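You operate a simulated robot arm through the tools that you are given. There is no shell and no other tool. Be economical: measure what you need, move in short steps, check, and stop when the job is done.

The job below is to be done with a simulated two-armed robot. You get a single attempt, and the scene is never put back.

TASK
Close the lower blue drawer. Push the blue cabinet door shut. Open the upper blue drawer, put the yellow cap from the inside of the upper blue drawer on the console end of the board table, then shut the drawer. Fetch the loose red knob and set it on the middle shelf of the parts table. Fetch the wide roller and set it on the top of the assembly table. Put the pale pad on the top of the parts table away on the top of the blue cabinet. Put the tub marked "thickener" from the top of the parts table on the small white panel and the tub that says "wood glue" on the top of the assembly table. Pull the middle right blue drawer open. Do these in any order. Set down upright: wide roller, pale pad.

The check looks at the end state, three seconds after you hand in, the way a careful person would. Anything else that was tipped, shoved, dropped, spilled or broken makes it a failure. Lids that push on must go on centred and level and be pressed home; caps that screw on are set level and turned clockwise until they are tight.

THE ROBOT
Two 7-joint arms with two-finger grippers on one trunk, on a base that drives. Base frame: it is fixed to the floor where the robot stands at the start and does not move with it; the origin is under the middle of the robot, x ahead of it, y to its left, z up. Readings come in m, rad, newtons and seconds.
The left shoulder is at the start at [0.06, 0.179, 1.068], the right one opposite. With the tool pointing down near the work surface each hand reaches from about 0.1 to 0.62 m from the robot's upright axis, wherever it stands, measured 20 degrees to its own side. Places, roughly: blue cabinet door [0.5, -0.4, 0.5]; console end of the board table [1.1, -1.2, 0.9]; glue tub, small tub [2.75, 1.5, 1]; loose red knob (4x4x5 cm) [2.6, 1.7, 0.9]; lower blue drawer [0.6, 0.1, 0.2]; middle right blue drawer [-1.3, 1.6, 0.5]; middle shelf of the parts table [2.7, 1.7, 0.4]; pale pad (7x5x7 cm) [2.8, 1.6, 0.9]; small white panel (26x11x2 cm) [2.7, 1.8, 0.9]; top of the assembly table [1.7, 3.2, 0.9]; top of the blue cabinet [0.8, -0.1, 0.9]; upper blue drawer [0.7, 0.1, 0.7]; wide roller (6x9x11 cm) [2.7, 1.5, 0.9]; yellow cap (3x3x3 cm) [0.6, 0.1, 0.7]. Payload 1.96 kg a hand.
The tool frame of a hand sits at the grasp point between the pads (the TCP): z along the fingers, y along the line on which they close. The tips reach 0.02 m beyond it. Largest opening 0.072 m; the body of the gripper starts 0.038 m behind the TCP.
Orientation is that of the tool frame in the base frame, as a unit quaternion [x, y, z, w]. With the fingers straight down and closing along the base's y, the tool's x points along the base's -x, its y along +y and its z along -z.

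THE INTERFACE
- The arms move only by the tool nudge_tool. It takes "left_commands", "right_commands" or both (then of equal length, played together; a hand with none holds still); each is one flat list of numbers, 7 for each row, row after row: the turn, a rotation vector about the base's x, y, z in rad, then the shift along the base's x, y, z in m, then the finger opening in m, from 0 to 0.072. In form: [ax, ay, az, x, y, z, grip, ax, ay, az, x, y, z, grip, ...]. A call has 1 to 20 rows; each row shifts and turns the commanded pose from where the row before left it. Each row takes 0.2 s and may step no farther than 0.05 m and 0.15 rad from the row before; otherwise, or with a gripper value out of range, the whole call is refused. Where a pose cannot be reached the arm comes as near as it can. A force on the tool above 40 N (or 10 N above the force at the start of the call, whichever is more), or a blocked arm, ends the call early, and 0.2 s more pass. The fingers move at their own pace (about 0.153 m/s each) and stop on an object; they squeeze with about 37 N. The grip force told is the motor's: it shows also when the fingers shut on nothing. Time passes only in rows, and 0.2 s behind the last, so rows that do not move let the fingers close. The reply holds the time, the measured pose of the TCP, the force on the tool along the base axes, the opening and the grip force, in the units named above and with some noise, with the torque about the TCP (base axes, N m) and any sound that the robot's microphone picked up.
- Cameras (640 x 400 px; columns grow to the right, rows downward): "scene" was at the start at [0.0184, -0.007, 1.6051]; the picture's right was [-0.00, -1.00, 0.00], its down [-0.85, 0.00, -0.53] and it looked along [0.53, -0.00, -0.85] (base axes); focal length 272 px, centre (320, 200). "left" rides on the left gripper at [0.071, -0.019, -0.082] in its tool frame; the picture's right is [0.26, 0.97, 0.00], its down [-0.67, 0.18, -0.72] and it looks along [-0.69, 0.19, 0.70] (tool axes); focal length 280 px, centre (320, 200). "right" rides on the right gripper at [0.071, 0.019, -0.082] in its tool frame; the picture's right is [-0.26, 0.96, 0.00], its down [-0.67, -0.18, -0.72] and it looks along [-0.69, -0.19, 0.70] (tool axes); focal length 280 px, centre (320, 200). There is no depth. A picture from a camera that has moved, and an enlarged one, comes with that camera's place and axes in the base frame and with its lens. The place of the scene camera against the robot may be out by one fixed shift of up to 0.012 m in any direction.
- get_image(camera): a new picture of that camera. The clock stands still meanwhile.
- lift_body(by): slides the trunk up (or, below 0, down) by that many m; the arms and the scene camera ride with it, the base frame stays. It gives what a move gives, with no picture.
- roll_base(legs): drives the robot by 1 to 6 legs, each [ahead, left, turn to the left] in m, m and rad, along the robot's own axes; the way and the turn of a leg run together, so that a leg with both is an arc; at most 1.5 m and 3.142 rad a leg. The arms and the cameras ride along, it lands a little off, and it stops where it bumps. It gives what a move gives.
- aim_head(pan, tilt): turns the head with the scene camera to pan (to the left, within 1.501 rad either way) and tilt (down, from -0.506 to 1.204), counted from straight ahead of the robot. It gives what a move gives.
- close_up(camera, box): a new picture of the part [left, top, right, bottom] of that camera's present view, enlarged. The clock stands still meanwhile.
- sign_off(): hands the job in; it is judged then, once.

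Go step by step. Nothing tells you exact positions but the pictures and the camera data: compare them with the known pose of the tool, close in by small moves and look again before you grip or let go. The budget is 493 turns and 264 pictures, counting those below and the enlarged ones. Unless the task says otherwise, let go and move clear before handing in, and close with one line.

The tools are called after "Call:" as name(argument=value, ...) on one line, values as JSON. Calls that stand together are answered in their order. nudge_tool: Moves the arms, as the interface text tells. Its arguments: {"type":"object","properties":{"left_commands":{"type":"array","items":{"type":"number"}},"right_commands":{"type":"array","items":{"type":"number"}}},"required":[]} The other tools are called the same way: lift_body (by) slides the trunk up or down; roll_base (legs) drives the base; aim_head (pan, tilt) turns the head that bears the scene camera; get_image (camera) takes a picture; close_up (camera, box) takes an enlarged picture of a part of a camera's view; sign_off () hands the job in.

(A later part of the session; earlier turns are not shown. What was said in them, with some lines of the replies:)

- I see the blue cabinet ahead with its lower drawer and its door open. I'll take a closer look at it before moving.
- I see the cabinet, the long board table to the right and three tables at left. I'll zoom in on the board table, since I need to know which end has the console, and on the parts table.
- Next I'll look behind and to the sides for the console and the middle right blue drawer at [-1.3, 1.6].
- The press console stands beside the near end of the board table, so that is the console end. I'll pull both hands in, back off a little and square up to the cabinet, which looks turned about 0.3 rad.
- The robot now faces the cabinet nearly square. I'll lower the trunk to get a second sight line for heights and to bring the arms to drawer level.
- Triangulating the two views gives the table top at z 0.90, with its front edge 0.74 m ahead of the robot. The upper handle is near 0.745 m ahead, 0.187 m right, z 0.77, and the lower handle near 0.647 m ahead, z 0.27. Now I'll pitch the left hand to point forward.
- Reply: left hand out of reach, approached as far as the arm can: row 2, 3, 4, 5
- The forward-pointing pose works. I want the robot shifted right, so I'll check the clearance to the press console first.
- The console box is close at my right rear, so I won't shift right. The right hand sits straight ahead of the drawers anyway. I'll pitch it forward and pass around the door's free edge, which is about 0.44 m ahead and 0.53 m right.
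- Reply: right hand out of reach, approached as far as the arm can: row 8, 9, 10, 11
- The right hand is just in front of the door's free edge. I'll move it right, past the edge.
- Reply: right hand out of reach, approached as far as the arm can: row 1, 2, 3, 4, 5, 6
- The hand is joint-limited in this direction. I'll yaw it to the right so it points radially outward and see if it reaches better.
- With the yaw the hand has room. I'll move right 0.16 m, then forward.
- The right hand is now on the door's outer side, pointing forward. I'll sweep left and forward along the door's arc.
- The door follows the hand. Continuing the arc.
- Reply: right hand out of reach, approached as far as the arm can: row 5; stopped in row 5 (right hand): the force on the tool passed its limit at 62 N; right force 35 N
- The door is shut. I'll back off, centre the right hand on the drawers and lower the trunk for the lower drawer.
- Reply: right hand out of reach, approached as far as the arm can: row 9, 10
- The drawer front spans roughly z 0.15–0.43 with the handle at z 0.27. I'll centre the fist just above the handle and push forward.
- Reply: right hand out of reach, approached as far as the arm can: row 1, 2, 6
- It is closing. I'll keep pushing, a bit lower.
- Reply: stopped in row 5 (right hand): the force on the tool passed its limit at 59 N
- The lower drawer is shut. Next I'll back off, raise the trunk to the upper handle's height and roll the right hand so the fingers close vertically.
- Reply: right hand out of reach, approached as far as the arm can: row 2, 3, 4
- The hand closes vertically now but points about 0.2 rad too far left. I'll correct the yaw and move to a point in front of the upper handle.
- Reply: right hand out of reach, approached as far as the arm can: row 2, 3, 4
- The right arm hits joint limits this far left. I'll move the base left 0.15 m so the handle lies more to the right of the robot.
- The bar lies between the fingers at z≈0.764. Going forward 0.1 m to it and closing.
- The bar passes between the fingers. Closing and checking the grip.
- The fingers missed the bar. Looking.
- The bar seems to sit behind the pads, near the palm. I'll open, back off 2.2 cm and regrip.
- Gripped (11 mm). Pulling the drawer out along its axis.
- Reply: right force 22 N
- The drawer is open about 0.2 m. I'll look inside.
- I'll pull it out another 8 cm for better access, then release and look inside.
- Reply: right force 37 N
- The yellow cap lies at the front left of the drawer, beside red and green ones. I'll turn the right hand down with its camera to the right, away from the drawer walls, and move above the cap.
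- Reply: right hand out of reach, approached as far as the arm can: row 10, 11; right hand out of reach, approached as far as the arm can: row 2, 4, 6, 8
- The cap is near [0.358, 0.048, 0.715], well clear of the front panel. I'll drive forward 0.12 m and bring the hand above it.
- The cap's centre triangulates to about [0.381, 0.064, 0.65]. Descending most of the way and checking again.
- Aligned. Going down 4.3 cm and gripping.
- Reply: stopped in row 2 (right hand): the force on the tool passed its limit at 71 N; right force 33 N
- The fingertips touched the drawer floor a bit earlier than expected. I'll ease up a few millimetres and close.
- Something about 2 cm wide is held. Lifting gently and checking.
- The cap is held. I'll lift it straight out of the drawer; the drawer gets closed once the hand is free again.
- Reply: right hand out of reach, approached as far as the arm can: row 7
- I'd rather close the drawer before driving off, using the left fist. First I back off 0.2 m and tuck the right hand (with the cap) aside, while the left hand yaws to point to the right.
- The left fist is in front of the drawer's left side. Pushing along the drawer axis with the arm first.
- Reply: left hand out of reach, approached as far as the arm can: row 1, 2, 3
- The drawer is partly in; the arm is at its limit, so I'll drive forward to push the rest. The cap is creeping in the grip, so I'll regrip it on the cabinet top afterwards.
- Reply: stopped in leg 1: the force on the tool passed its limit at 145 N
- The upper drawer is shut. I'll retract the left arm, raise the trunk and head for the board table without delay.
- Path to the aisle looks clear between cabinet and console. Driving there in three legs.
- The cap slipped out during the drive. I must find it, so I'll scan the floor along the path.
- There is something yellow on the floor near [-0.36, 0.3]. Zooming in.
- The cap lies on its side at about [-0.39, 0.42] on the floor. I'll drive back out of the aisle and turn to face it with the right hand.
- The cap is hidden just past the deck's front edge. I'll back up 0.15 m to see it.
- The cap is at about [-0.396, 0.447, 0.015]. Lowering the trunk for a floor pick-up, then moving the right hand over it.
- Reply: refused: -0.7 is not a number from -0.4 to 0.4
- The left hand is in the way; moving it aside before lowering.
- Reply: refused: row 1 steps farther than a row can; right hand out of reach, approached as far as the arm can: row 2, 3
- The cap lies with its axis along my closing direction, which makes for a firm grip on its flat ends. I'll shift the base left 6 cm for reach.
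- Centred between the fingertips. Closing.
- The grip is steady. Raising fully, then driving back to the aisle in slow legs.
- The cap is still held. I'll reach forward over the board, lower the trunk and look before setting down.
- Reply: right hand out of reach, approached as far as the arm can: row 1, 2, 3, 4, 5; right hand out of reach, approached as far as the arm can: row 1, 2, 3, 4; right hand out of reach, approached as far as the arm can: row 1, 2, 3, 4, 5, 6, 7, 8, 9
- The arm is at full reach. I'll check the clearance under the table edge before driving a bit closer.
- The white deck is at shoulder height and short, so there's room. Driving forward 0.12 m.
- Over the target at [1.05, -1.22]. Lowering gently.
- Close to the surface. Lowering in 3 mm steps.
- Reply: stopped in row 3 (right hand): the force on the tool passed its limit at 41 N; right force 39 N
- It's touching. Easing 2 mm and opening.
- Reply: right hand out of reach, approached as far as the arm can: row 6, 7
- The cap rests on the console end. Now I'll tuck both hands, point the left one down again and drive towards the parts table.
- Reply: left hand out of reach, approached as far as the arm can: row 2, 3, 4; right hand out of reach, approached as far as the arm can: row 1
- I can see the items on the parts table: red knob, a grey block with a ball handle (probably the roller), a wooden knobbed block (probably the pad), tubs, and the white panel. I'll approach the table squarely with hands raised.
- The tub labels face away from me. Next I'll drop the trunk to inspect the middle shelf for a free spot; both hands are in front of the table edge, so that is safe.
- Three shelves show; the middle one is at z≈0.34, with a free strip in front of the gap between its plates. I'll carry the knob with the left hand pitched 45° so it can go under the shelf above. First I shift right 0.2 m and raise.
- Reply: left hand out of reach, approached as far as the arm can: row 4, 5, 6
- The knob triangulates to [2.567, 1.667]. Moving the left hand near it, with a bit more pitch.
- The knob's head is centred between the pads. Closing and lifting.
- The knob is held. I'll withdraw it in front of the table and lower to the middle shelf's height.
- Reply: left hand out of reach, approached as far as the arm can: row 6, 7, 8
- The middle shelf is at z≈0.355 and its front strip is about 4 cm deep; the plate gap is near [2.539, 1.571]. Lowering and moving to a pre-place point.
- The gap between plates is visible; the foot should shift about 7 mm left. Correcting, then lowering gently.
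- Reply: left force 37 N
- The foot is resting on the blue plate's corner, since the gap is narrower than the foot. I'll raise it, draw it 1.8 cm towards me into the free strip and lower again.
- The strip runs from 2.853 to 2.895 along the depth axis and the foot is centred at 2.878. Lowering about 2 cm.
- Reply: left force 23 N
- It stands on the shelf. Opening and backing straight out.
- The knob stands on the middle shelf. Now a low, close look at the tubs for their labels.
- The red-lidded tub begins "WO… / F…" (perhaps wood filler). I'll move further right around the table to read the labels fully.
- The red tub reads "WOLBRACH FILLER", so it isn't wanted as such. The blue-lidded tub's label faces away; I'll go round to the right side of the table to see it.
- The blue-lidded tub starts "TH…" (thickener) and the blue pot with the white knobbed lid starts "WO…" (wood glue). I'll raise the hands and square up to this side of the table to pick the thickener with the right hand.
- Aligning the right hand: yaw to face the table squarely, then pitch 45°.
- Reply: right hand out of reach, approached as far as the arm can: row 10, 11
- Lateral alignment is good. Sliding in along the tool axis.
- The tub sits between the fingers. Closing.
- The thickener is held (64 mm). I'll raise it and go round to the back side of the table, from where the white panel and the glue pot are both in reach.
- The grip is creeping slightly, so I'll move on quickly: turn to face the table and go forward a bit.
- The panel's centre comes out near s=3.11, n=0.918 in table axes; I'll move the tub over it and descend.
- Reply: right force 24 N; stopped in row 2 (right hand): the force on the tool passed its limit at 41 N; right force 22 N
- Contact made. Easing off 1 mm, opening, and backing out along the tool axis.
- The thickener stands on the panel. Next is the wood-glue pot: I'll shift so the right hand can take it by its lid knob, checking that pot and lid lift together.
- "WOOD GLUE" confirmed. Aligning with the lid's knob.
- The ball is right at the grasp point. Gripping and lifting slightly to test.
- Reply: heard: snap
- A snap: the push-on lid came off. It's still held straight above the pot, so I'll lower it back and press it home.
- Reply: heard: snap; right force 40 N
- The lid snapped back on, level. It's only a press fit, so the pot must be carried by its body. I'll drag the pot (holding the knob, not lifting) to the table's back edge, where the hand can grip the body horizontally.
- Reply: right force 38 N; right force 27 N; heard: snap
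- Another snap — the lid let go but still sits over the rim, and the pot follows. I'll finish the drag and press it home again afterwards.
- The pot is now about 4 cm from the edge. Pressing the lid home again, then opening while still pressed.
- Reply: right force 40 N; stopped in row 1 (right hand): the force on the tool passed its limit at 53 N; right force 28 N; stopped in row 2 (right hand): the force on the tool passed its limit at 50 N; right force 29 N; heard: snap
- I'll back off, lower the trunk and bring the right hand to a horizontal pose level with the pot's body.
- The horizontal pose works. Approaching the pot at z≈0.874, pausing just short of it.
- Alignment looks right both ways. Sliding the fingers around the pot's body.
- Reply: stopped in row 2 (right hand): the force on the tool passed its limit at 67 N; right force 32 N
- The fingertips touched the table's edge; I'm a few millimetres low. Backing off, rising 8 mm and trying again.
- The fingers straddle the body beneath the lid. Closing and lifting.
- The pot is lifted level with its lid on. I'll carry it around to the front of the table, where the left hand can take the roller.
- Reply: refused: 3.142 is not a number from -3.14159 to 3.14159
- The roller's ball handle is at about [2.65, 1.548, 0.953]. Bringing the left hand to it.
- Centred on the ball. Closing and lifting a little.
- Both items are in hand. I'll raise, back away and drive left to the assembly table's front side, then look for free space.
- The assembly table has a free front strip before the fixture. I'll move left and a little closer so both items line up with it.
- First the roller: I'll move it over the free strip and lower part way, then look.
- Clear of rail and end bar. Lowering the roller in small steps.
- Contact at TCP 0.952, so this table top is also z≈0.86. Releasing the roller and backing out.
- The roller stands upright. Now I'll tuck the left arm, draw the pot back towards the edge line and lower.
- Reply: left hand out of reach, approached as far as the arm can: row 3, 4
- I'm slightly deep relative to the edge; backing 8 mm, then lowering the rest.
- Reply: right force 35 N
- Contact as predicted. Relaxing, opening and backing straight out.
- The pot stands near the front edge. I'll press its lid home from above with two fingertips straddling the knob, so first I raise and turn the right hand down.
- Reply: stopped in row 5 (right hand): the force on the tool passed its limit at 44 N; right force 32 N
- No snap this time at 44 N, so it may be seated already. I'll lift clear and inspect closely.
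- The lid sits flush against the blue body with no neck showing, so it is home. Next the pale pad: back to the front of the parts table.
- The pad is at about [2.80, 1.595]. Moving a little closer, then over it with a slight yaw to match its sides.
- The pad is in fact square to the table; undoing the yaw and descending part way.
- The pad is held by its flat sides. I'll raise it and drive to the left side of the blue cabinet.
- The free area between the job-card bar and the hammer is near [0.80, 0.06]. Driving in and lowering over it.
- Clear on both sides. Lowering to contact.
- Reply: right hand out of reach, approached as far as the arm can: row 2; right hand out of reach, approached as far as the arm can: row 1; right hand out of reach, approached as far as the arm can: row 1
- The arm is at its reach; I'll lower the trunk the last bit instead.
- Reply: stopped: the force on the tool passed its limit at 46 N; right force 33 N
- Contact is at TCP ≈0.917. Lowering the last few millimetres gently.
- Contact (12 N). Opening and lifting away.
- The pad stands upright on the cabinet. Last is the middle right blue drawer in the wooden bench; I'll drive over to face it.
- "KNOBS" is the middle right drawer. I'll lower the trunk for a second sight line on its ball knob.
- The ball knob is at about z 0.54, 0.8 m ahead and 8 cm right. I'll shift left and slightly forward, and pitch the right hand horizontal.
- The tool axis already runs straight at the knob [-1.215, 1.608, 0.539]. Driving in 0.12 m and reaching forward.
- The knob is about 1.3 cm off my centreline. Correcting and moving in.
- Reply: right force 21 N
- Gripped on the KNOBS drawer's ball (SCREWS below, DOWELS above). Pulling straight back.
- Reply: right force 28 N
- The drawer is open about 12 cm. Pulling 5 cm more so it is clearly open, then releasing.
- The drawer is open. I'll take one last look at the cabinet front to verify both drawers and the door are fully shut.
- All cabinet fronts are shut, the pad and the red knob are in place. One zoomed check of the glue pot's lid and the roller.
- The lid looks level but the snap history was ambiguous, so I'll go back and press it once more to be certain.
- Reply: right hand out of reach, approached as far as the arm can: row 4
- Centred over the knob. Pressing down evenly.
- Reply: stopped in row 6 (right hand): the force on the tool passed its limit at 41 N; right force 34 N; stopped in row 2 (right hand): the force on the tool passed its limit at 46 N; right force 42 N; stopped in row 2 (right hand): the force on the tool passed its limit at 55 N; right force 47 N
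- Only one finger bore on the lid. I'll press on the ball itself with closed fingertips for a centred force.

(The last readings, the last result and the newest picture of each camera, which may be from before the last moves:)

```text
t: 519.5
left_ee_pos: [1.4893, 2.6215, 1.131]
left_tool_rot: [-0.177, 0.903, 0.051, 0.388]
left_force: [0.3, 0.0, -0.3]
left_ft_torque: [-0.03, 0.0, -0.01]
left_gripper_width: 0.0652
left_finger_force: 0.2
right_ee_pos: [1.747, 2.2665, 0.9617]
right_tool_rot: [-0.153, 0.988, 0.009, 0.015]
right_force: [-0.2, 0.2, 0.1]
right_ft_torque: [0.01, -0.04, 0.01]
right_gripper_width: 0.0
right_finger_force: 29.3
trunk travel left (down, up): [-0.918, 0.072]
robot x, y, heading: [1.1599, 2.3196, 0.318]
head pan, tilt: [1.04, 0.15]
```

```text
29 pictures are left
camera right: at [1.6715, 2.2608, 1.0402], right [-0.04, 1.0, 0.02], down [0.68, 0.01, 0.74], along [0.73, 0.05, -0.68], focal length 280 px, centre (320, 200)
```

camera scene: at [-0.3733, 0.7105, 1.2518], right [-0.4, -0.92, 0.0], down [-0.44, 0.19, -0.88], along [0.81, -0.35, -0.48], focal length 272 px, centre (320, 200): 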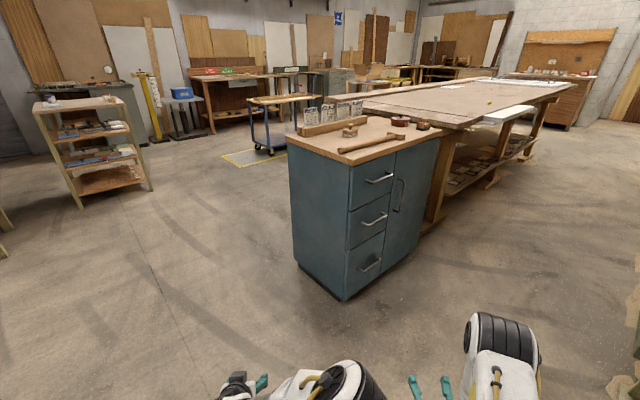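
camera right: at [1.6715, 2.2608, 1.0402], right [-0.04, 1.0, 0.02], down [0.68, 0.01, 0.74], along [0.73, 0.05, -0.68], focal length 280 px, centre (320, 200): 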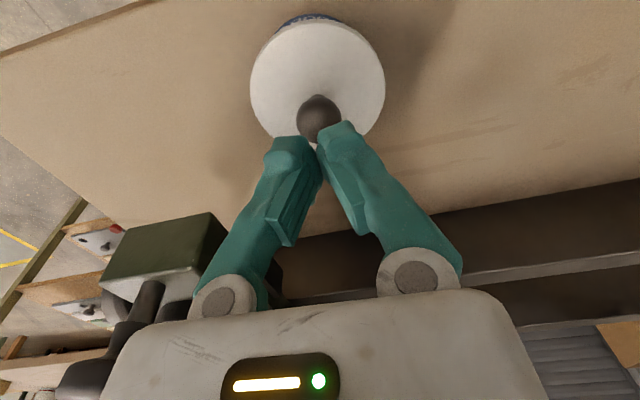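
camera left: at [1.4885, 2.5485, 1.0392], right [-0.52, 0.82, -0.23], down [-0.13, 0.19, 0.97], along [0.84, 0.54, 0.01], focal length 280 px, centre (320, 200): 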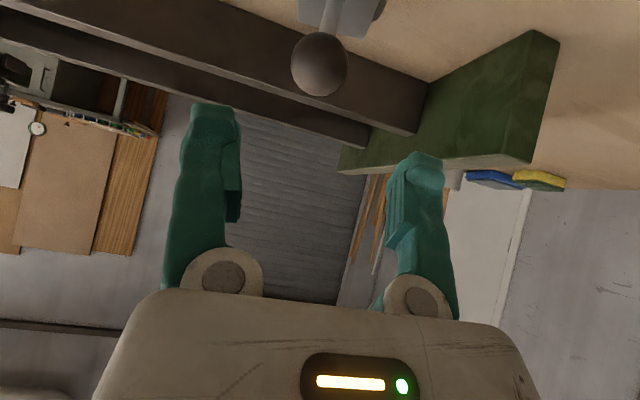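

Call:
nudge_tool(right_commands=[0, 0, 0, -0.004, 0, 0, 0.0, 0, 0, 0, 0, 0, -0.006, 0.0, 0, 0, 0, 0, 0, -0.003, 0.0, 0, 0, 0, 0, 0, -0.003, 0.0, 0, 0, 0, 0, 0, -0.003, 0.0, 0, 0, 0, 0, 0, -0.003, 0.0])

Call:
nudge_tool(right_commands=[0, 0, 0, 0, 0, -0.003, 0.0, 0, 0, 0, 0, 0, -0.002, 0.0])

Call:
get_image(camera="right")

```text
t: 520.9
left_ee_pos: [1.4844, 2.6226, 1.1343]
left_tool_rot: [-0.179, 0.902, 0.051, 0.389]
left_force: [-0.2, -0.6, 0.2]
left_ft_torque: [0.01, 0.02, -0.01]
left_gripper_width: 0.0651
left_finger_force: 0.0
right_ee_pos: [1.7408, 2.2684, 0.9468]
right_tool_rot: [-0.153, 0.988, 0.008, 0.021]
right_force: [0.5, -1.8, 36.1]
right_ft_torque: [-0.18, -0.12, -0.03]
right_gripper_width: 0.0
right_finger_force: 29.4
trunk travel left (down, up): [-0.918, 0.072]
robot x, y, heading: [1.1595, 2.32, 0.319]
head pan, tilt: [1.04, 0.15]
```

```text
t: 521.2
left_ee_pos: [1.4831, 2.6209, 1.1332]
left_tool_rot: [-0.177, 0.902, 0.05, 0.39]
left_force: [-0.9, -0.2, 0.0]
left_ft_torque: [0.0, -0.04, -0.02]
left_gripper_width: 0.065
left_finger_force: 0.2
right_ee_pos: [1.7404, 2.2671, 0.9477]
right_tool_rot: [-0.153, 0.988, 0.009, 0.021]
right_force: [-10.6, -2.1, 26.7]
right_ft_torque: [-0.11, 0.05, -0.03]
right_gripper_width: 0.0
right_finger_force: 29.7
trunk travel left (down, up): [-0.918, 0.072]
robot x, y, heading: [1.16, 2.3191, 0.322]
head pan, tilt: [1.04, 0.15]
stopped in row 1 (right hand): the force on the tool passed its limit at 48 N (the readings are from after the stop); the commanded pose is now the measured one
```

```text
28 pictures are left
camera right: at [1.6647, 2.2619, 1.0262], right [-0.04, 1.0, 0.02], down [0.67, 0.01, 0.74], along [0.74, 0.05, -0.67], focal length 280 px, centre (320, 200)
```

right: 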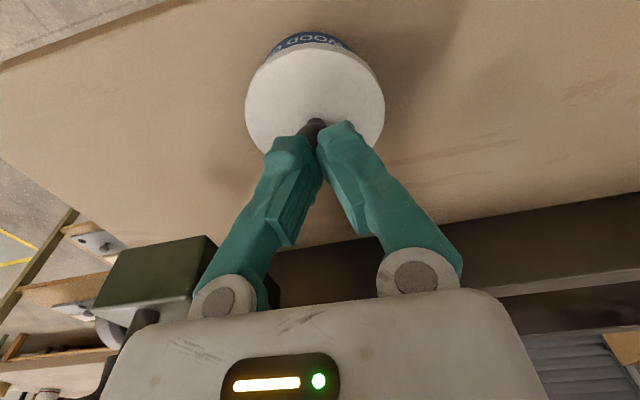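

A centred push of 48 N gives no further movement, so the lid is home. Lifting straight off and moving clear.

Call:
nudge_tool(right_commands=[0, 0, 0, 0, 0, 0.02, 0.0, 0, 0, 0, 0, 0, 0.03, 0.0, 0, 0, 0, 0, 0, 0.03, 0.0, 0, 0, 0, -0.03, -0.01, 0.03, 0.0, 0, 0, 0, -0.035, -0.012, 0, 0.0, 0, 0, 0, -0.035, -0.012, 0, 0.0])

Call:
roll_base(legs=[[-0.3, 0, 0]])

Call:
aim_head(pan=-0.2, tilt=0.6)

Call:
get_image(camera="scene")

```text
t: 522.6
left_ee_pos: [1.4888, 2.6215, 1.1313]
left_tool_rot: [-0.178, 0.903, 0.05, 0.387]
left_force: [-1.3, 0.6, -0.2]
left_ft_torque: [-0.05, -0.02, 0.0]
left_gripper_width: 0.0648
left_finger_force: 0.0
right_ee_pos: [1.6437, 2.2322, 1.055]
right_tool_rot: [-0.153, 0.988, 0.009, 0.018]
right_force: [-0.8, 0.5, 0.0]
right_ft_torque: [0.0, 0.02, 0.03]
right_gripper_width: 0.0002
right_finger_force: 29.9
trunk travel left (down, up): [-0.918, 0.072]
robot x, y, heading: [1.1585, 2.3196, 0.32]
head pan, tilt: [1.04, 0.15]
```

```text
t: 524.6
left_ee_pos: [1.204, 2.5264, 1.1322]
left_tool_rot: [-0.177, 0.904, 0.05, 0.387]
left_force: [-0.4, 0.3, -0.1]
left_ft_torque: [0.0, 0.02, 0.01]
left_gripper_width: 0.0651
left_finger_force: 0.2
right_ee_pos: [1.3583, 2.1381, 1.0549]
right_tool_rot: [-0.151, 0.988, 0.009, 0.019]
right_force: [0.4, 0.4, -0.6]
right_ft_torque: [-0.02, 0.01, 0.02]
right_gripper_width: 0.0001
right_finger_force: 29.2
trunk travel left (down, up): [-0.918, 0.072]
robot x, y, heading: [0.8719, 2.2279, 0.32]
head pan, tilt: [1.04, 0.15]
```

```text
t: 526.1
left_ee_pos: [1.2021, 2.5266, 1.1319]
left_tool_rot: [-0.177, 0.903, 0.05, 0.388]
left_force: [0.0, 0.3, 0.5]
left_ft_torque: [-0.03, 0.01, 0.01]
left_gripper_width: 0.0648
left_finger_force: 0.1
right_ee_pos: [1.3568, 2.1365, 1.0556]
right_tool_rot: [-0.151, 0.988, 0.01, 0.019]
right_force: [-0.5, 0.0, 0.0]
right_ft_torque: [0.0, -0.03, -0.01]
right_gripper_width: 0.0
right_finger_force: 29.7
trunk travel left (down, up): [-0.918, 0.072]
robot x, y, heading: [0.8714, 2.2279, 0.317]
head pan, tilt: [-0.201, 0.6]
```

```text
27 pictures are left
camera scene: at [0.9142, 2.2128, 1.8427], right [0.12, -0.99, 0.0], down [-0.56, -0.07, -0.83], along [0.82, 0.1, -0.56], focal length 272 px, centre (320, 200)
```

scene: 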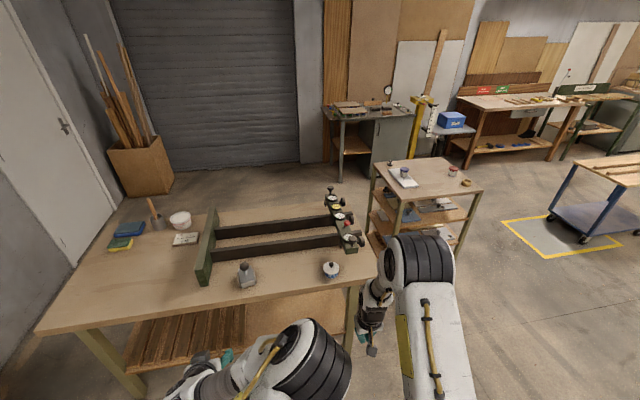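

Everything is in place: the roller and glue pot stand on the assembly table and the thickener is on its panel. Both hands are clear, so I'm handing in.

Call:
sign_off()

```text
The job is handed in.
```

I've handed the job in with every item in place. The yellow cap is on the console end of the board table, but it slipped out of the gripper onto the floor on the way and now lies on its side. The wood glue lid popped off while I moved the pot; I pressed it back on, and a last 48 N push gave no more movement.
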